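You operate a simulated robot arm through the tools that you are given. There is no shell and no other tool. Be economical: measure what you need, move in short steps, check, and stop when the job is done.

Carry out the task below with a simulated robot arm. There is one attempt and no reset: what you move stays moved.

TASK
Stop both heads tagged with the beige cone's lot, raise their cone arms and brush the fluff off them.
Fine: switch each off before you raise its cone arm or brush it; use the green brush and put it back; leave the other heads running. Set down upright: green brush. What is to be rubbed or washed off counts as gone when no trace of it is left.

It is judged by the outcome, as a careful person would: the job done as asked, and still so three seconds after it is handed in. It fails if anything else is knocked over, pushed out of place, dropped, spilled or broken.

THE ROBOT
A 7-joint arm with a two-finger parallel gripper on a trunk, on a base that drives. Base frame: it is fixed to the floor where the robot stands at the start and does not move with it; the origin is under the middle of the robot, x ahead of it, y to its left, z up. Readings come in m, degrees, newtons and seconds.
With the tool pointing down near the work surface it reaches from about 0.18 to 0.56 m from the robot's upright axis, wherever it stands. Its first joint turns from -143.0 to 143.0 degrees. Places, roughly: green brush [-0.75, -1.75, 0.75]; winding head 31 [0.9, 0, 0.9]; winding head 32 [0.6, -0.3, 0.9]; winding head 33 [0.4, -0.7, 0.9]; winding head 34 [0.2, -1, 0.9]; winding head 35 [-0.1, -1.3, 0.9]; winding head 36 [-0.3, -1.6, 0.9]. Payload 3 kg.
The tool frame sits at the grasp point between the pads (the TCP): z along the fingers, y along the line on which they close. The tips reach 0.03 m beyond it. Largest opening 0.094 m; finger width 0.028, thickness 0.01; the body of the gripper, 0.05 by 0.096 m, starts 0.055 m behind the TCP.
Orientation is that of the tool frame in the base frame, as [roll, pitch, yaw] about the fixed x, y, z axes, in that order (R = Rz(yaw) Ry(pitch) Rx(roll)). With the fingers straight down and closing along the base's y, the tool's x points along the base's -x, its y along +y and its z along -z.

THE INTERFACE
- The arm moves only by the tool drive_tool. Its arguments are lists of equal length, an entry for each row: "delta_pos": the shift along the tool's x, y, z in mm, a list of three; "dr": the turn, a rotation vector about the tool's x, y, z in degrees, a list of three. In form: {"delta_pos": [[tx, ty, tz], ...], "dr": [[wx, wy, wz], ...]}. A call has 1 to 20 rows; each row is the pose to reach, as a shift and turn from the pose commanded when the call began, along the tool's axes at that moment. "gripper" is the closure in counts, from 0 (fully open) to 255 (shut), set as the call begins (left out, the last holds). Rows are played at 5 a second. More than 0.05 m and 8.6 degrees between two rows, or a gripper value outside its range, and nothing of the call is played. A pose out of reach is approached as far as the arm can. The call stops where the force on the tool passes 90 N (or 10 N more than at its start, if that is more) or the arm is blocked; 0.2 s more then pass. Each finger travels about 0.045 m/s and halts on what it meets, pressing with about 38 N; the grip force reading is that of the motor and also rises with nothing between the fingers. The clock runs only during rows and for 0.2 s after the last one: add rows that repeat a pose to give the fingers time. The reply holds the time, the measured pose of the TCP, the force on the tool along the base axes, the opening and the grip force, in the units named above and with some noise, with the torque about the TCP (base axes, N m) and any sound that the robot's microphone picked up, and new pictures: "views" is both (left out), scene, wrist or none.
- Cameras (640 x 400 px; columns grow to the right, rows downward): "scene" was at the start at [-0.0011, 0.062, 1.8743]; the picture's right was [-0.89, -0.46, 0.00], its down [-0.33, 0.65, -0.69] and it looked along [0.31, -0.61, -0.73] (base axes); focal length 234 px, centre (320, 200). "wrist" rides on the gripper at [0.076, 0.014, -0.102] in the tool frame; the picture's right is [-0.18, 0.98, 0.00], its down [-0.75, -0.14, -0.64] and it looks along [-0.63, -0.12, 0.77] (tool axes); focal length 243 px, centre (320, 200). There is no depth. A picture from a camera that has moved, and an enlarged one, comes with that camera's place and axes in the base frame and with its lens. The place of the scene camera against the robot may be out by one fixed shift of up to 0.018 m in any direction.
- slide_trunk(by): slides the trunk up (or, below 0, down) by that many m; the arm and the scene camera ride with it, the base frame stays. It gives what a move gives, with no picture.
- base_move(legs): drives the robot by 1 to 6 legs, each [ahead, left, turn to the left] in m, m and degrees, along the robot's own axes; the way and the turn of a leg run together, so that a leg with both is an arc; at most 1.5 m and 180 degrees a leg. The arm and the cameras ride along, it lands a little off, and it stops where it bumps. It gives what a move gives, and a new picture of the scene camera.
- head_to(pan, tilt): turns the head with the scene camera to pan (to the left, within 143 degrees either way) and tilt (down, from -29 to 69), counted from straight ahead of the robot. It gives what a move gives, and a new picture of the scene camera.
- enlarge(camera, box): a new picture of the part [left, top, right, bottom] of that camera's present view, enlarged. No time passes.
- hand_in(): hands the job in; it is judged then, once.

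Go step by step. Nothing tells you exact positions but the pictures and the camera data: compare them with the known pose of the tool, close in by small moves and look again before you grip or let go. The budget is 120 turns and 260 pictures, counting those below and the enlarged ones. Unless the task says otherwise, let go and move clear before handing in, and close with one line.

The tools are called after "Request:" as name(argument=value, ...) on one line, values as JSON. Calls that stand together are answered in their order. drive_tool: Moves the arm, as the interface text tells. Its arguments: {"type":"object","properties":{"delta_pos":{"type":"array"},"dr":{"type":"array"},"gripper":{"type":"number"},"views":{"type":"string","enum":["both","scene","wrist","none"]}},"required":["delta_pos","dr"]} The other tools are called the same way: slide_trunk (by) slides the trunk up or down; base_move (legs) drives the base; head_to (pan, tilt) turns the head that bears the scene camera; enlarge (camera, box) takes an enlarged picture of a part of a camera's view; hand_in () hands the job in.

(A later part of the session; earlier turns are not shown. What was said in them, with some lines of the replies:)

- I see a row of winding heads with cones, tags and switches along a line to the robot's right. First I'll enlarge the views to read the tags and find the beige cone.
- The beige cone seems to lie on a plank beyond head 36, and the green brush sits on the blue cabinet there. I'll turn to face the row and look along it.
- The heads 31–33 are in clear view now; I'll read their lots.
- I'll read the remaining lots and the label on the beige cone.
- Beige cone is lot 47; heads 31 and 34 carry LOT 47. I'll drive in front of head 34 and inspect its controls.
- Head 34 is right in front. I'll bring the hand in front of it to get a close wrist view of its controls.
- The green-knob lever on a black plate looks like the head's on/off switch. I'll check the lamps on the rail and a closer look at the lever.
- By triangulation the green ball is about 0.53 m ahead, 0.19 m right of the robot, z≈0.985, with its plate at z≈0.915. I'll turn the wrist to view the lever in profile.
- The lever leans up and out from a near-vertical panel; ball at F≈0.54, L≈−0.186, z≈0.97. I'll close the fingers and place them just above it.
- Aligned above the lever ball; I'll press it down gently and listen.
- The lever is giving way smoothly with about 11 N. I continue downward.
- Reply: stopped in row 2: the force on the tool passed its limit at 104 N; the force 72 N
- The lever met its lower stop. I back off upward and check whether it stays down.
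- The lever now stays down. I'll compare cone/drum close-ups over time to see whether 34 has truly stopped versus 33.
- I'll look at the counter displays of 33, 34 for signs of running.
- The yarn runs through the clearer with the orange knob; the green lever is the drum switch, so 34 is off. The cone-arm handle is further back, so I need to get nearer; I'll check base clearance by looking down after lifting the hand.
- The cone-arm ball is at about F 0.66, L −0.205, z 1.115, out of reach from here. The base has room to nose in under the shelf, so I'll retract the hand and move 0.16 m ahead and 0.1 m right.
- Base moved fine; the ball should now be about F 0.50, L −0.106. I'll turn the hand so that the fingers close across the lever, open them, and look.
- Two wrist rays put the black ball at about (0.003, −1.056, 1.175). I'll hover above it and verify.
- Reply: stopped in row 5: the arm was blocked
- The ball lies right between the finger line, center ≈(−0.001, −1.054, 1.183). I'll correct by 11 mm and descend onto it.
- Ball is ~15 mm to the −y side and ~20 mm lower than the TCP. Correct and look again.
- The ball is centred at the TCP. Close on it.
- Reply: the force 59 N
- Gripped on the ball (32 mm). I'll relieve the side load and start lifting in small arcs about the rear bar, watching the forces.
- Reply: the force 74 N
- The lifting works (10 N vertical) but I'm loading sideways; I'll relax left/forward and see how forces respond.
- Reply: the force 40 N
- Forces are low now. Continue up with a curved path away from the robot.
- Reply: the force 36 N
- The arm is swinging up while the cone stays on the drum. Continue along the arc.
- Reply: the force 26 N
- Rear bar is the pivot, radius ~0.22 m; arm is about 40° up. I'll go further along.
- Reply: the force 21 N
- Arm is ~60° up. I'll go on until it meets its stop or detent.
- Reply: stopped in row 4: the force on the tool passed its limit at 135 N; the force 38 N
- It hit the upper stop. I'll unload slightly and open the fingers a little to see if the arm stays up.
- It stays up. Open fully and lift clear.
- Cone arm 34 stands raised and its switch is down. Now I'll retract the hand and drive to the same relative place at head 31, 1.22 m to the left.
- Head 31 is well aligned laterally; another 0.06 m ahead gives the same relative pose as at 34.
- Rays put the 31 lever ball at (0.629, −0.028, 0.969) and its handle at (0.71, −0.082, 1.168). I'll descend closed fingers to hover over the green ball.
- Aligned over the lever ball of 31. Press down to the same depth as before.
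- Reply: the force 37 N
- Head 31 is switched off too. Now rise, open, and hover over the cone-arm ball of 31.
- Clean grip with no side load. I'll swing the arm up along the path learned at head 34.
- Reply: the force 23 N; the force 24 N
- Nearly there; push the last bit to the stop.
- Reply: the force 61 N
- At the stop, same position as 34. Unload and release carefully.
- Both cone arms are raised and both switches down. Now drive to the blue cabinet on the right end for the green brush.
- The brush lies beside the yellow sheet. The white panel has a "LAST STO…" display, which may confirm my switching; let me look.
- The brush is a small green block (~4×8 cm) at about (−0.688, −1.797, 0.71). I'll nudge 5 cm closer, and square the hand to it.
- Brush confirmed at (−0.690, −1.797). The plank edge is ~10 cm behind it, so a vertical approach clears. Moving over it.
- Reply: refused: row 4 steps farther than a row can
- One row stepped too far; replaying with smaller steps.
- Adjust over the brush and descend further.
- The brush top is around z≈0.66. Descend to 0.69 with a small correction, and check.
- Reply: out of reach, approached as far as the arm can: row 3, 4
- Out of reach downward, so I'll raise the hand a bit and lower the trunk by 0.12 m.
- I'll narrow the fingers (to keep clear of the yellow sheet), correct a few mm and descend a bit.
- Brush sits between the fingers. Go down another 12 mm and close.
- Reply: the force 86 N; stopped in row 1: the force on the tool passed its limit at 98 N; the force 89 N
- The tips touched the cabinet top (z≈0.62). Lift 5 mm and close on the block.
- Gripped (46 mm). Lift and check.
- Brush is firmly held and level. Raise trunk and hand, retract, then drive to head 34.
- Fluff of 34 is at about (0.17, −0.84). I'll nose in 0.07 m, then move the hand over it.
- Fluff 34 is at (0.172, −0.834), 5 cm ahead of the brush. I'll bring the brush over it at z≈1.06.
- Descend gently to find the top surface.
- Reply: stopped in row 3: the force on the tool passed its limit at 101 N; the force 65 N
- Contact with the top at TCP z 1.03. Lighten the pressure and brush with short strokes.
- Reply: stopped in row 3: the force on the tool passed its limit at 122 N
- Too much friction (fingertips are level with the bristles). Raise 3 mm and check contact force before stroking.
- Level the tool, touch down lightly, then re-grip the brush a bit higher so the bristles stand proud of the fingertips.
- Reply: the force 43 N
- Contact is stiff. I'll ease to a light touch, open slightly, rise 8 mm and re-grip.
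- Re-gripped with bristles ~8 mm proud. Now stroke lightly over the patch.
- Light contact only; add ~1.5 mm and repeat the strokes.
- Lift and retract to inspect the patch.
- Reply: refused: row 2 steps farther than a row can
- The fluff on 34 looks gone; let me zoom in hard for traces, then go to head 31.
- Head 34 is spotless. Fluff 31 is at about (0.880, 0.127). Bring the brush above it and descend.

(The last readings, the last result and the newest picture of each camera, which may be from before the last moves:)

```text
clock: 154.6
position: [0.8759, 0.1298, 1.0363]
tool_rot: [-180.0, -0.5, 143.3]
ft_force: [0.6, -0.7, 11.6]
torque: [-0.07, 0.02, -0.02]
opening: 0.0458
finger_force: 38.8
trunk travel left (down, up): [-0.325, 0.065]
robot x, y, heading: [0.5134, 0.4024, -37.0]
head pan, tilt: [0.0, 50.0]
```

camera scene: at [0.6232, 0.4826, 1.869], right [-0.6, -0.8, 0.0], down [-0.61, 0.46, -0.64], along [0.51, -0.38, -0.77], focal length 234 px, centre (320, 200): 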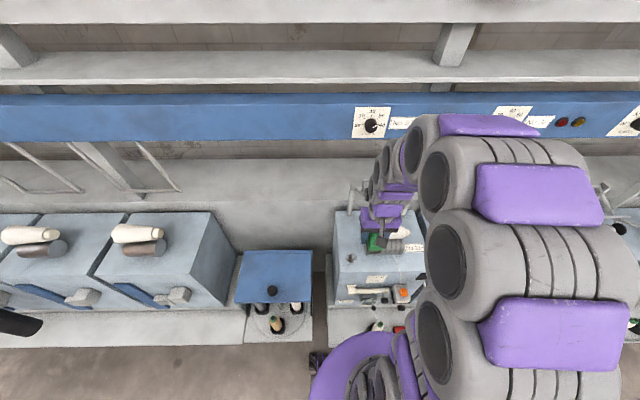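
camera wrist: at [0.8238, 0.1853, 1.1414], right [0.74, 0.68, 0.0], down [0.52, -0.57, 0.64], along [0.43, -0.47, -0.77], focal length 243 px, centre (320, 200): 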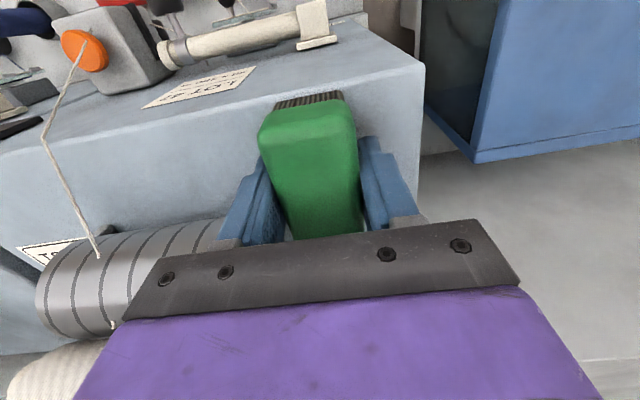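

Light contact (12 N). Stroke over the patch.

Request:
drive_tool(delta_pos=[[0, 0, -0.3], [14, 0, -0.3], [28, 0, -0.3], [14, 0, -0.3], [0, 0, -0.3], [-14, 0, -0.3], [-28, 0, 0], [-14, 8, -0.3], [0, 13, -0.3], [14, 13, -0.3], [28, 13, -0.3], [14, 13, -0.3], [0, 13, -0.3], [-14, 13, -0.3], [-28, 13, 0], [-14, 4, -0.3], [0, -8, -0.3], [14, -10, -0.3], [28, -10, -0.3], [14, -10, -0.3]], dr=[[0, 0, 0], [0, 0, 0], [0, 0, 0], [0, 0, 0], [0, 0, 0], [0, 0, 0], [0, 0, 0], [0, 0, 0], [0, 0, 0], [0, 0, 0], [0, 0, 0], [0, 0, 0], [0, 0, 0], [0, 0, 0], [0, 0, 0], [0, 0, 0], [0, 0, 0], [0, 0, 0], [0, 0, 0], [0, 0, 0]], views="none")

Request:
drive_tool(delta_pos=[[0, 0, 0], [-14, 0, 0], [-30, 0, 0.5], [-14, 0, 0], [0, 0, 0], [14, 0, 0]], dr=[[0, 0, 0], [0, 0, 0], [0, 0, 0], [0, 0, 0], [0, 0, 0], [0, 0, 0]], views="none")

Request:
drive_tool(delta_pos=[[0, 0, -40], [0, 0, -85], [0, 0, -130], [0, 0, -170], [10, -30, -190], [20, -65, -200], [30, -100, -200], [40, -130, -200]], dr=[[0, 0, 0], [0, 0, 0], [0, 0, 0], [0, 0, 0], [0, 0, 0], [0, 0, 0], [0, 0, 0], [0, 0, 0]], views="scene")

Request:
enlarge(camera="scene", box=[320, 210, 400, 290])

```text
clock: 158.8
position: [0.8539, 0.1319, 1.0356]
tool_rot: [179.9, -0.8, 143.4]
ft_force: [-8.9, 5.2, 28.9]
torque: [-0.15, -0.15, -0.03]
opening: 0.046
finger_force: 38.2
trunk travel left (down, up): [-0.325, 0.065]
robot x, y, heading: [0.5096, 0.4022, -36.9]
head pan, tilt: [0.0, 50.0]
```

```text
clock: 160.2
position: [0.8461, 0.14, 1.0341]
tool_rot: [179.9, -0.6, 143.2]
ft_force: [1.6, -2.3, 6.7]
torque: [-0.19, -0.24, 0.02]
opening: 0.0458
finger_force: 38.4
trunk travel left (down, up): [-0.325, 0.065]
robot x, y, heading: [0.5066, 0.4041, -36.6]
head pan, tilt: [0.0, 50.0]
```

```text
clock: 162.0
position: [0.7358, 0.0565, 1.2354]
tool_rot: [179.8, -0.6, 143.3]
ft_force: [0.8, -0.1, -0.3]
torque: [-0.02, 0.01, 0.0]
opening: 0.0457
finger_force: 38.0
trunk travel left (down, up): [-0.325, 0.065]
robot x, y, heading: [0.5061, 0.4025, -36.8]
head pan, tilt: [0.0, 50.0]
camera scene: at [0.62, 0.4798, 1.8693], right [-0.6, -0.8, 0.0], down [-0.61, 0.46, -0.64], along [0.51, -0.38, -0.77], focal length 234 px, centre (320, 200)
```

scene: 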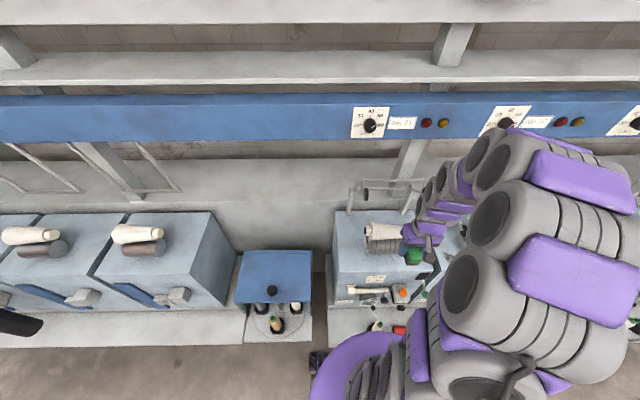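

```text
5.00 times, centred on (360, 250) of scene
camera zoom: at [0.62, 0.4798, 1.8693], right [-0.6, -0.8, 0.0], down [-0.61, 0.46, -0.64], along [0.51, -0.38, -0.77], focal length 1168 px, centre (120, -50)
```

zoom: 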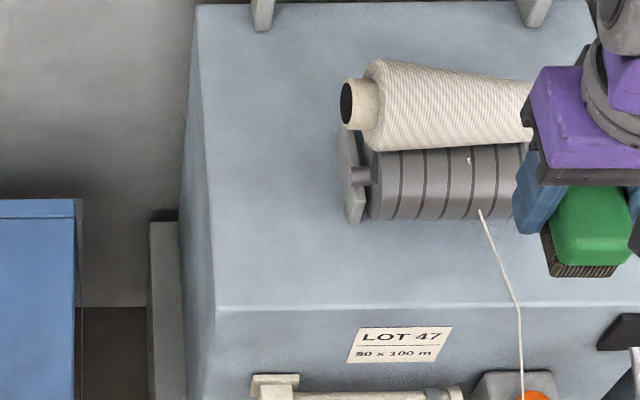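

Both heads are clean. Now return the brush: lift the hand and drive back to the cabinet.

Request:
drive_tool(delta_pos=[[10, 30, -30], [20, 65, -45], [20, 100, -60]], dr=[[0, 0, 0], [0, 0, 0], [0, 0, 0]], views="none")

Request:
base_move(legs=[[-0.18, 0, 0], [0, -1.25, 0], [0, -1.2, 0], [0.05, 0, 0]])

Request:
drive_tool(delta_pos=[[0, 0, 0], [0, 0, 0], [0, 0, 0], [0, 0, 0]], dr=[[0, 0, 0], [0, 0, 0], [0, 0, 0], [0, 0, 0]])

Request:
enlarge(camera="scene", box=[320, 220, 440, 320])

```text
clock: 162.8
position: [0.7851, 0.1506, 1.2961]
tool_rot: [-180.0, -0.6, 143.3]
ft_force: [-0.2, 1.5, 0.0]
torque: [-0.02, -0.01, 0.02]
opening: 0.0455
finger_force: 38.2
trunk travel left (down, up): [-0.325, 0.065]
robot x, y, heading: [0.5122, 0.4027, -36.8]
head pan, tilt: [0.0, 50.0]
```

```text
clock: 176.4
position: [-0.8532, -1.7116, 1.2949]
tool_rot: [-179.9, -0.7, 140.8]
ft_force: [-0.4, -0.7, -1.3]
torque: [0.02, 0.03, 0.02]
opening: 0.0456
finger_force: 38.1
trunk travel left (down, up): [-0.325, 0.065]
robot x, y, heading: [-1.1139, -1.4406, -39.3]
head pan, tilt: [0.0, 50.0]
camera scene: at [-0.9984, -1.3704, 1.8689], right [-0.63, -0.77, 0.0], down [-0.59, 0.49, -0.64], along [0.5, -0.41, -0.77], focal length 234 px, centre (320, 200)
```

scene: 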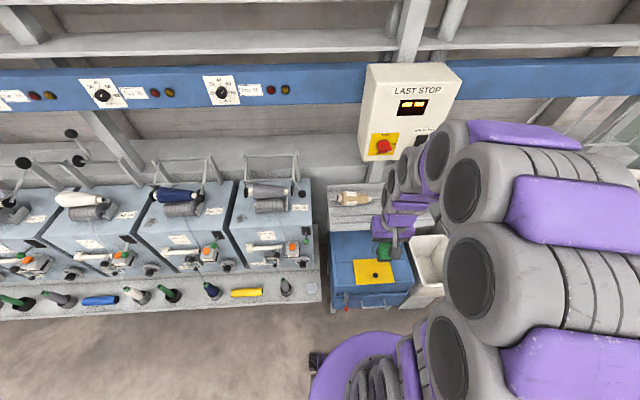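

```text
clock: 177.4
position: [-0.8526, -1.711, 1.2944]
tool_rot: [179.9, -0.5, 140.8]
ft_force: [-0.1, 0.4, -1.6]
torque: [0.02, 0.01, 0.0]
opening: 0.0457
finger_force: 38.0
trunk travel left (down, up): [-0.325, 0.065]
robot x, y, heading: [-1.1187, -1.4418, -39.3]
head pan, tilt: [0.0, 50.0]
camera scene: at [-1.0, -1.3705, 1.869], right [-0.63, -0.77, 0.0], down [-0.59, 0.49, -0.64], along [0.5, -0.41, -0.77], focal length 234 px, centre (320, 200)
camera wrist: at [-0.9023, -1.6519, 1.3966], right [0.76, 0.65, 0.0], down [0.5, -0.59, 0.63], along [0.41, -0.49, -0.77], focal length 243 px, centre (320, 200)
```

scene: 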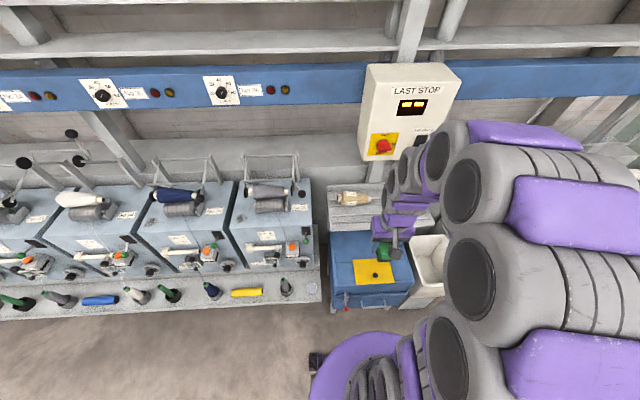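
wrist: 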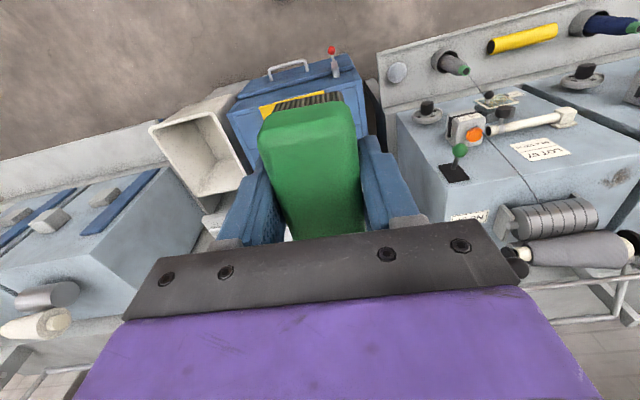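

```text
4.00 times, centred on (380, 270) of scene
camera zoom: at [-1.0, -1.3705, 1.869], right [-0.63, -0.77, 0.0], down [-0.59, 0.49, -0.64], along [0.5, -0.41, -0.77], focal length 934 px, centre (80, -80)
```

zoom: 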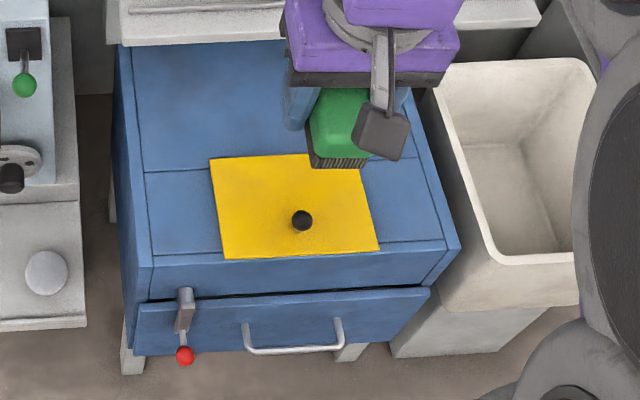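

The base is 6.5 cm short and 2.4° off; correct that.

Request:
base_move(legs=[[0, 0, 2.4], [0.065, 0, 0]])

Request:
drive_tool(delta_pos=[[0, 0, 0], [0, 0, 0], [0, 0, 0], [0, 0, 0]], dr=[[0, 0, 0], [0, 0, 0], [0, 0, 0], [0, 0, 0]], views="none")

```text
clock: 178.8
position: [-0.7888, -1.7387, 1.2944]
tool_rot: [179.9, -0.7, 143.1]
ft_force: [0.2, 1.0, -0.9]
torque: [0.04, 0.04, 0.0]
opening: 0.0455
finger_force: 37.6
trunk travel left (down, up): [-0.325, 0.065]
robot x, y, heading: [-1.0631, -1.4853, -37.1]
head pan, tilt: [0.0, 50.0]
camera scene: at [-0.9503, -1.4032, 1.8689], right [-0.6, -0.8, 0.0], down [-0.61, 0.46, -0.64], along [0.51, -0.39, -0.77], focal length 234 px, centre (320, 200)
```

scene: 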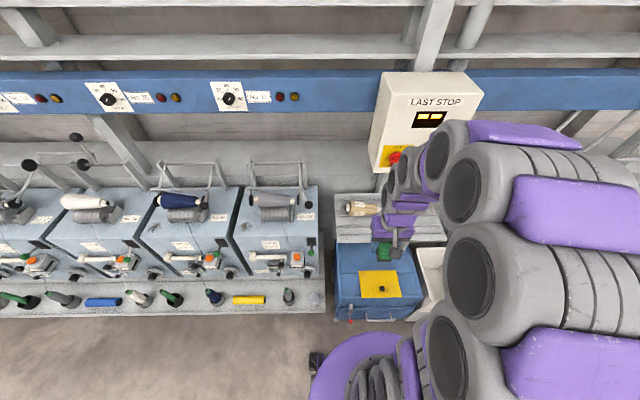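

```text
clock: 179.8
position: [-0.7909, -1.7379, 1.2957]
tool_rot: [180.0, -0.5, 143.1]
ft_force: [-0.3, 0.3, -0.6]
torque: [0.02, 0.0, 0.0]
opening: 0.0454
finger_force: 37.8
trunk travel left (down, up): [-0.325, 0.065]
robot x, y, heading: [-1.0624, -1.4822, -36.7]
head pan, tilt: [0.0, 50.0]
```

Now move the brush over its original spot (−0.666, −1.8085), then lower trunk and hand.

Request:
drive_tool(delta_pos=[[-35, 5, 0], [-70, 10, 0], [-105, 15, 0], [-142, 19, 0], [-142, 19, 45], [-142, 19, 90], [-142, 19, 135], [-142, 19, 180], [-142, 19, 225], [-142, 19, 270], [-142, 19, 310], [-142, 19, 340], [-142, 19, 340]], dr=[[0, 0, 0], [0, 0, 0], [0, 0, 0], [0, 0, 0], [0, 0, 0], [0, 0, 0], [0, 0, 0], [0, 0, 0], [0, 0, 0], [0, 0, 0], [0, 0, 0], [0, 0, 0], [0, 0, 0]], views="none")

Request:
slide_trunk(by=-0.12)

Request:
drive_tool(delta_pos=[[0, 0, 0], [0, 0, 0], [0, 0, 0]], dr=[[0, 0, 0], [0, 0, 0], [0, 0, 0]])

Request:
enlarge(camera="scene", box=[320, 210, 440, 310])

```text
clock: 182.6
position: [-0.6718, -1.8038, 0.9538]
tool_rot: [-180.0, -0.7, 143.0]
ft_force: [-0.5, 0.0, -0.1]
torque: [0.0, 0.02, 0.01]
opening: 0.0459
finger_force: 37.9
trunk travel left (down, up): [-0.325, 0.065]
robot x, y, heading: [-1.0643, -1.4832, -36.9]
head pan, tilt: [0.0, 50.0]
```

```text
clock: 184.1
position: [-0.6698, -1.8039, 0.8337]
tool_rot: [179.9, -0.5, 143.1]
ft_force: [-0.7, 0.6, -0.3]
torque: [0.0, 0.0, 0.04]
opening: 0.0456
finger_force: 37.5
trunk travel left (down, up): [-0.205, 0.185]
robot x, y, heading: [-1.0651, -1.4826, -37.0]
head pan, tilt: [0.0, 50.0]
```

```text
clock: 184.9
position: [-0.671, -1.8041, 0.8336]
tool_rot: [180.0, -0.6, 143.1]
ft_force: [0.0, -0.4, -0.7]
torque: [0.01, 0.02, 0.01]
opening: 0.0456
finger_force: 37.8
trunk travel left (down, up): [-0.205, 0.185]
robot x, y, heading: [-1.0644, -1.4823, -36.9]
head pan, tilt: [0.0, 50.0]
camera scene: at [-0.9509, -1.404, 1.7489], right [-0.6, -0.8, 0.0], down [-0.61, 0.46, -0.64], along [0.51, -0.38, -0.77], focal length 234 px, centre (320, 200)
camera wrist: at [-0.7222, -1.7466, 0.9362], right [0.74, 0.68, 0.0], down [0.52, -0.57, 0.63], along [0.43, -0.47, -0.77], focal length 243 px, centre (320, 200)
```

scene: 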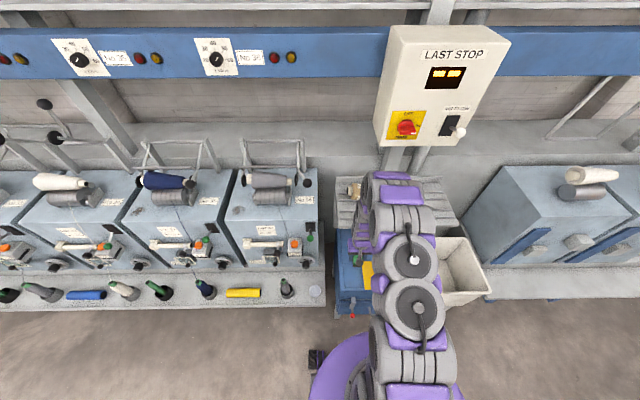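
wrist: 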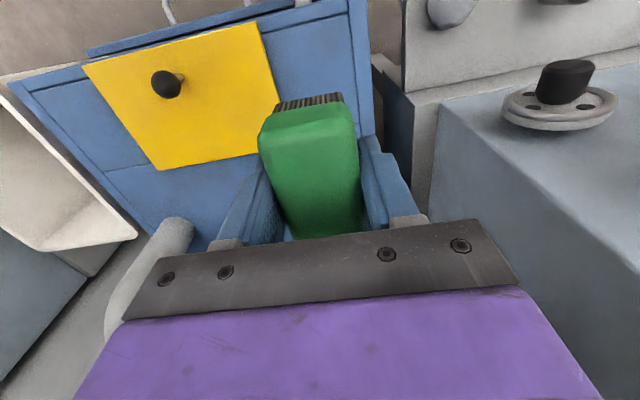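

```text
4.00 times, centred on (380, 260) of scene
camera zoom: at [-0.9509, -1.404, 1.7489], right [-0.6, -0.8, 0.0], down [-0.61, 0.46, -0.64], along [0.51, -0.38, -0.77], focal length 934 px, centre (80, -40)
```

zoom: 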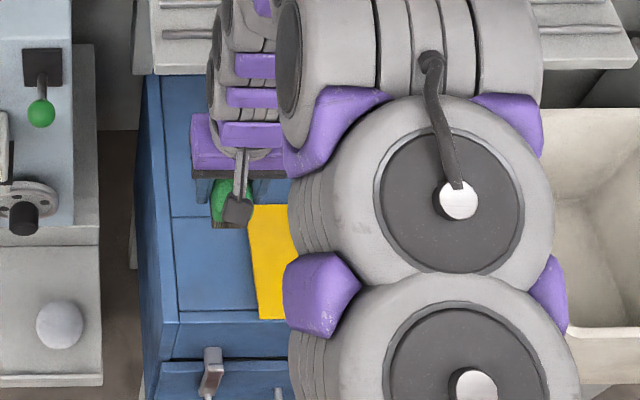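

Lines up with the original spot within a few mm. Lower to just above the surface.

Request:
drive_tool(delta_pos=[[-6, 0, 40], [-6, 0, 80], [-6, 0, 120], [-6, 0, 150], [-6, 0, 165], [-6, 0, 170]], dr=[[0, 0, 0], [0, 0, 0], [0, 0, 0], [0, 0, 0], [0, 0, 0], [0, 0, 0]], views="wrist")

```text
clock: 186.3
position: [-0.6675, -1.8055, 0.6642]
tool_rot: [179.9, -0.6, 143.2]
ft_force: [-1.1, 0.4, -0.3]
torque: [0.0, -0.03, 0.01]
opening: 0.0459
finger_force: 38.1
trunk travel left (down, up): [-0.205, 0.185]
robot x, y, heading: [-1.0688, -1.4843, -37.0]
head pan, tilt: [0.0, 50.0]
camera wrist: at [-0.7186, -1.7484, 0.7655], right [0.74, 0.68, 0.0], down [0.52, -0.57, 0.63], along [0.43, -0.47, -0.77], focal length 243 px, centre (320, 200)
```

wrist: 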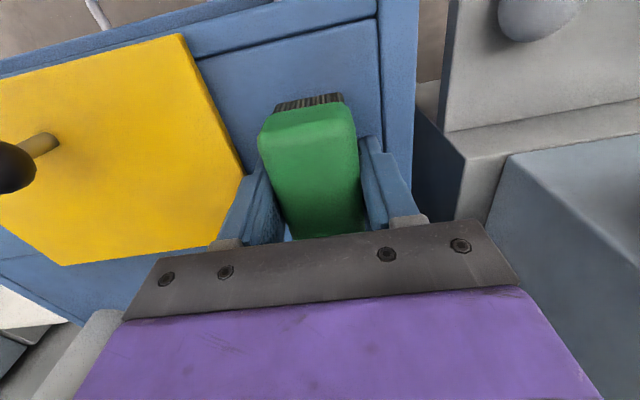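

Request:
drive_tool(delta_pos=[[0, 0, 2], [0, 0, 3.5], [0, 0, 5], [0, 0, 5]], dr=[[0, 0, 0], [0, 0, 0], [0, 0, 0], [0, 0, 0]], views="none")

```text
clock: 187.3
position: [-0.667, -1.8066, 0.659]
tool_rot: [180.0, -0.6, 143.1]
ft_force: [0.1, -0.9, -1.0]
torque: [-0.02, 0.02, 0.0]
opening: 0.0456
finger_force: 38.4
trunk travel left (down, up): [-0.205, 0.185]
robot x, y, heading: [-1.0629, -1.477, -37.0]
head pan, tilt: [0.0, 50.0]
```

Not touching yet; continue in 1 mm steps.

Request:
drive_tool(delta_pos=[[0, 0, 0.8], [0, 0, 1.6], [0, 0, 2.2], [0, 0, 2.2]], dr=[[0, 0, 0], [0, 0, 0], [0, 0, 0], [0, 0, 0]], views="none")

```text
clock: 188.3
position: [-0.6685, -1.8062, 0.657]
tool_rot: [-180.0, -0.7, 143.2]
ft_force: [0.3, 0.1, -0.1]
torque: [0.01, 0.02, -0.06]
opening: 0.0455
finger_force: 37.9
trunk travel left (down, up): [-0.205, 0.185]
robot x, y, heading: [-1.0673, -1.4805, -36.9]
head pan, tilt: [0.0, 50.0]
```

Request:
drive_tool(delta_pos=[[0, 0, 0.8], [0, 0, 1.5], [0, 0, 1.5]], dr=[[0, 0, 0], [0, 0, 0], [0, 0, 0]], views="none")

```text
clock: 189.1
position: [-0.6673, -1.8049, 0.6566]
tool_rot: [-180.0, -0.6, 143.1]
ft_force: [0.1, 0.0, -1.1]
torque: [-0.01, -0.01, 0.0]
opening: 0.0455
finger_force: 38.0
trunk travel left (down, up): [-0.205, 0.185]
robot x, y, heading: [-1.0654, -1.4773, -36.9]
head pan, tilt: [0.0, 50.0]
```

Request:
drive_tool(delta_pos=[[0, 0, 0.8], [0, 0, 1.5], [0, 0, 1.5]], dr=[[0, 0, 0], [0, 0, 0], [0, 0, 0]], views="wrist")

```text
clock: 189.9
position: [-0.6665, -1.8053, 0.6542]
tool_rot: [180.0, -0.5, 143.0]
ft_force: [-1.3, 2.1, 13.4]
torque: [-0.2, -0.26, 0.02]
opening: 0.0454
finger_force: 38.2
trunk travel left (down, up): [-0.205, 0.185]
robot x, y, heading: [-1.0637, -1.48, -36.6]
head pan, tilt: [0.0, 50.0]
camera wrist: at [-0.7185, -1.7486, 0.7564], right [0.74, 0.68, 0.0], down [0.52, -0.57, 0.64], along [0.43, -0.47, -0.77], focal length 243 px, centre (320, 200)
```

wrist: 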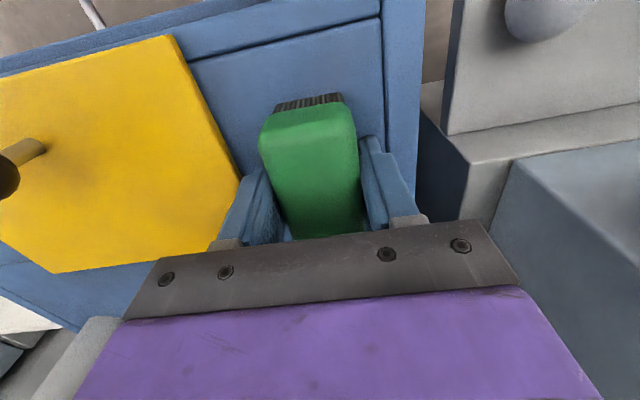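

The brush rests on the cabinet (13 N). Open a little and withdraw straight up.

Request:
drive_tool(delta_pos=[[0, 0, 0], [0, 0, 0], [0, 0, 0], [0, 0, -15], [0, 0, -40], [0, 0, -80], [0, 0, -120], [0, 0, -160]], dr=[[0, 0, 0], [0, 0, 0], [0, 0, 0], [0, 0, 0], [0, 0, 0], [0, 0, 0], [0, 0, 0], [0, 0, 0]], gripper=80)

Request:
slide_trunk(by=0.12)

Request:
drive_tool(delta_pos=[[0, 0, -45], [0, 0, -90], [0, 0, -135], [0, 0, -180], [30, 0, -210], [65, 0, -240], [100, 0, -270]], dr=[[0, 0, 0], [0, 0, 0], [0, 0, 0], [0, 0, 0], [0, 0, 0], [0, 0, 0], [0, 0, 0]], views="wrist")

Request:
base_move(legs=[[-0.12, 0, 0], [0, 1.0, 0]])

Request:
head_to(pan=-20, tilt=45)

```text
clock: 191.7
position: [-0.6675, -1.8054, 0.8156]
tool_rot: [179.9, -0.5, 143.1]
ft_force: [0.6, 0.5, -0.8]
torque: [-0.03, 0.01, 0.03]
opening: 0.0645
finger_force: 0.1
trunk travel left (down, up): [-0.205, 0.185]
robot x, y, heading: [-1.0635, -1.4824, -37.0]
head pan, tilt: [0.0, 50.0]
camera scene: at [-0.9517, -1.4032, 1.749], right [-0.6, -0.8, 0.0], down [-0.61, 0.46, -0.64], along [0.51, -0.39, -0.77], focal length 234 px, centre (320, 200)
camera wrist: at [-0.7178, -1.7482, 0.9175], right [0.74, 0.68, 0.0], down [0.52, -0.57, 0.63], along [0.43, -0.47, -0.77], focal length 243 px, centre (320, 200)
```

scene: 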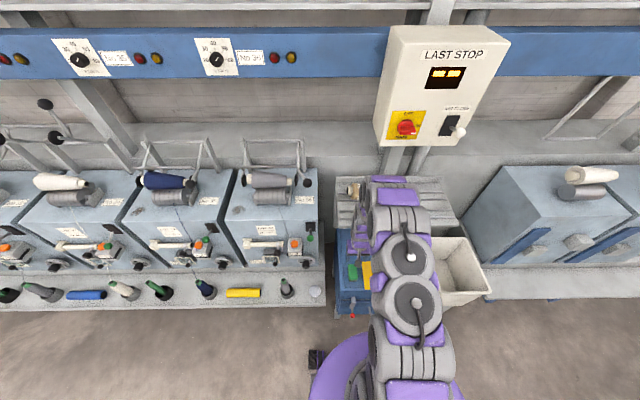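
wrist: 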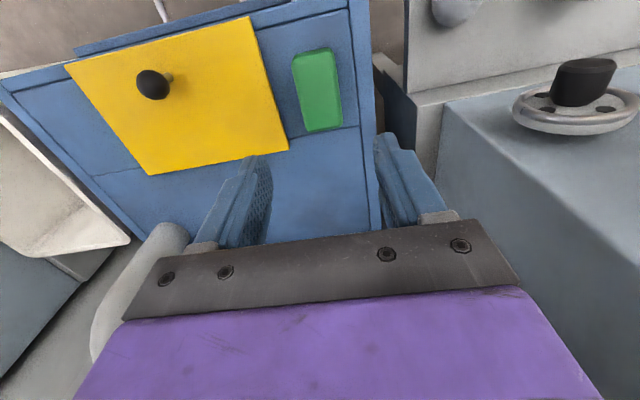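

```text
clock: 193.2
position: [-0.6666, -1.8055, 0.9353]
tool_rot: [179.9, -0.6, 143.2]
ft_force: [-0.2, -0.3, -1.2]
torque: [0.02, -0.02, -0.01]
opening: 0.0644
finger_force: 0.0
trunk travel left (down, up): [-0.325, 0.065]
robot x, y, heading: [-1.0669, -1.4801, -37.0]
head pan, tilt: [0.0, 50.0]
```

```text
clock: 194.8
position: [-0.7462, -1.7436, 1.205]
tool_rot: [180.0, -0.5, 143.2]
ft_force: [-0.5, 0.0, 0.0]
torque: [0.01, 0.04, 0.02]
opening: 0.0647
finger_force: 0.0
trunk travel left (down, up): [-0.325, 0.065]
robot x, y, heading: [-1.0673, -1.4824, -36.7]
head pan, tilt: [0.0, 50.0]
camera wrist: at [-0.7975, -1.6871, 1.3061], right [0.74, 0.68, 0.0], down [0.52, -0.57, 0.64], along [0.43, -0.47, -0.77], focal length 243 px, centre (320, 200)
```

wrist: 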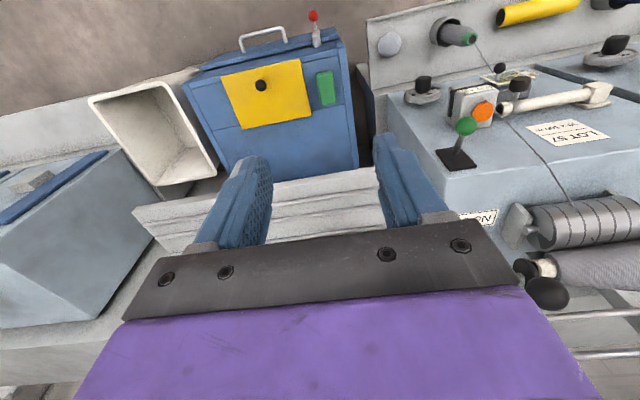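

```text
clock: 200.9
position: [-0.2327, -0.8663, 1.2039]
tool_rot: [179.9, -0.6, 143.1]
ft_force: [-0.3, 0.4, -0.4]
torque: [0.01, -0.01, -0.04]
opening: 0.0644
finger_force: 0.0
trunk travel left (down, up): [-0.325, 0.065]
robot x, y, heading: [-0.554, -0.603, -37.0]
head pan, tilt: [0.0, 50.0]
camera scene: at [-0.4412, -0.524, 1.869], right [-0.6, -0.8, 0.0], down [-0.61, 0.46, -0.64], along [0.51, -0.39, -0.77], focal length 234 px, centre (320, 200)
```

scene: 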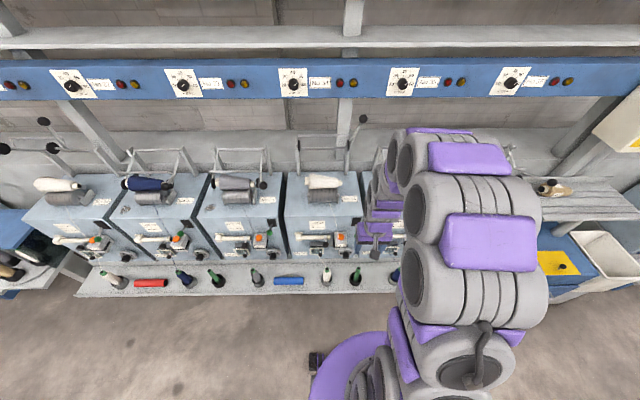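

```text
clock: 201.7
position: [-0.234, -0.8663, 1.2022]
tool_rot: [179.9, -0.5, 143.2]
ft_force: [-0.1, -0.3, 0.9]
torque: [0.0, 0.0, -0.02]
opening: 0.0644
finger_force: 0.1
trunk travel left (down, up): [-0.325, 0.065]
robot x, y, heading: [-0.555, -0.6016, -36.9]
head pan, tilt: [-20.0, 45.0]
camera scene: at [-0.458, -0.5456, 1.8759], right [-0.84, -0.55, 0.0], down [-0.39, 0.59, -0.71], along [0.39, -0.59, -0.71], focal length 234 px, centre (320, 200)
```

scene: 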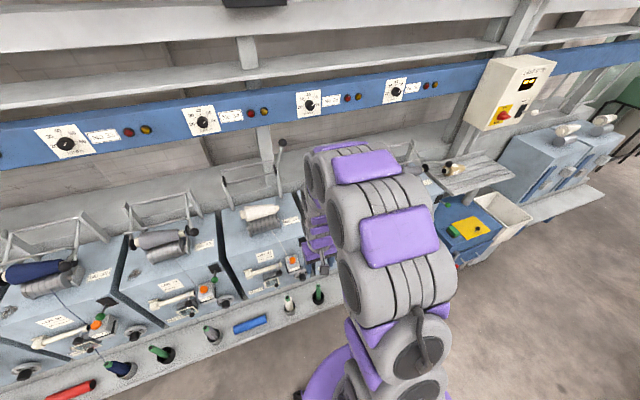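

The brush is back upright beside the sheet and both arms stand raised. One last look at 31 and 34's switches and lamps.

Request:
head_to(pan=15, tilt=45)

Request:
enlarge(camera="scene", box=[60, 60, 260, 260])

Request:
enlarge(camera="scene", box=[260, 60, 460, 290])

```text
clock: 202.7
position: [-0.2336, -0.8662, 1.2032]
tool_rot: [179.8, -0.6, 143.1]
ft_force: [-0.1, 0.2, -0.2]
torque: [-0.02, 0.02, 0.01]
opening: 0.0648
finger_force: 0.1
trunk travel left (down, up): [-0.325, 0.065]
robot x, y, heading: [-0.5551, -0.6028, -36.9]
head pan, tilt: [15.0, 45.0]
camera scene: at [-0.427, -0.5078, 1.8759], right [-0.37, -0.93, 0.0], down [-0.66, 0.26, -0.71], along [0.65, -0.26, -0.71], focal length 234 px, centre (320, 200)
```

scene: 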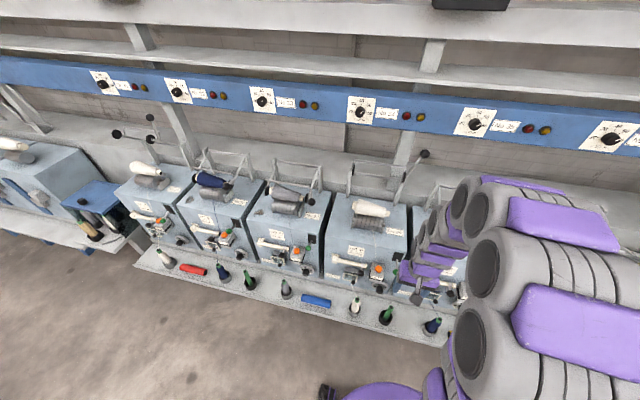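

```text
2.00 times, centred on (160, 160) of scene
camera zoom: at [-0.427, -0.5078, 1.8759], right [-0.37, -0.93, 0.0], down [-0.66, 0.26, -0.71], along [0.65, -0.26, -0.71], focal length 467 px, centre (640, 280)
```

zoom: 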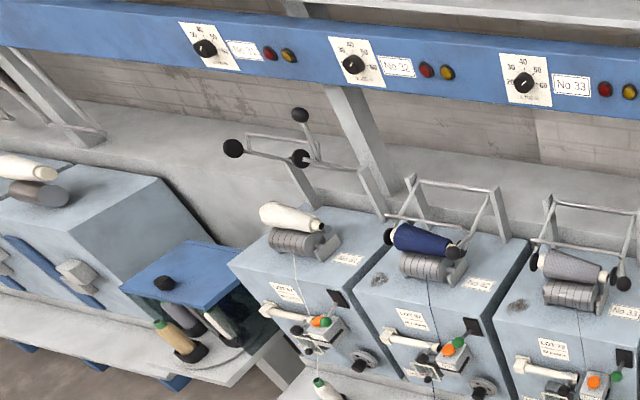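

```text
1.74 times, centred on (360, 175) of scene
camera zoom: at [-0.427, -0.5078, 1.8759], right [-0.37, -0.93, 0.0], down [-0.66, 0.26, -0.71], along [0.65, -0.26, -0.71], focal length 406 px, centre (250, 244)
```

zoom: 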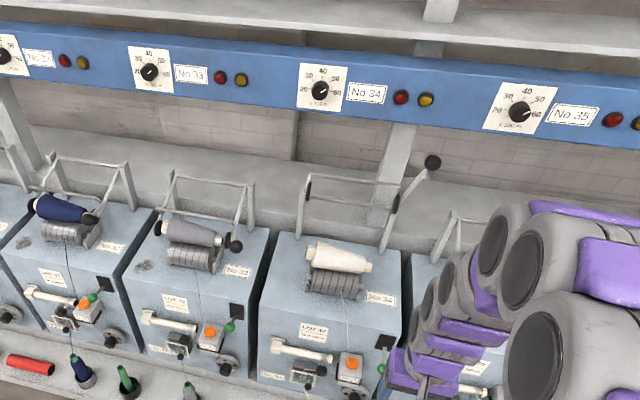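

Everything is as intended: 31 and 34 are switched off, their cone arms are up, their tops are clean, the brush is back and the other heads are untouched.

Request:
hand_in()

```text
The job is handed in.
```

I stopped heads 31 and 34 (both tagged LOT 47, the beige cone's lot), raised their cone arms and brushed off the fluff until none was visible. The green brush is back upright in its place, and I left the other heads running. I took the green-knob lever pressed down to mean off; no sound, lamp or display confirmed it.
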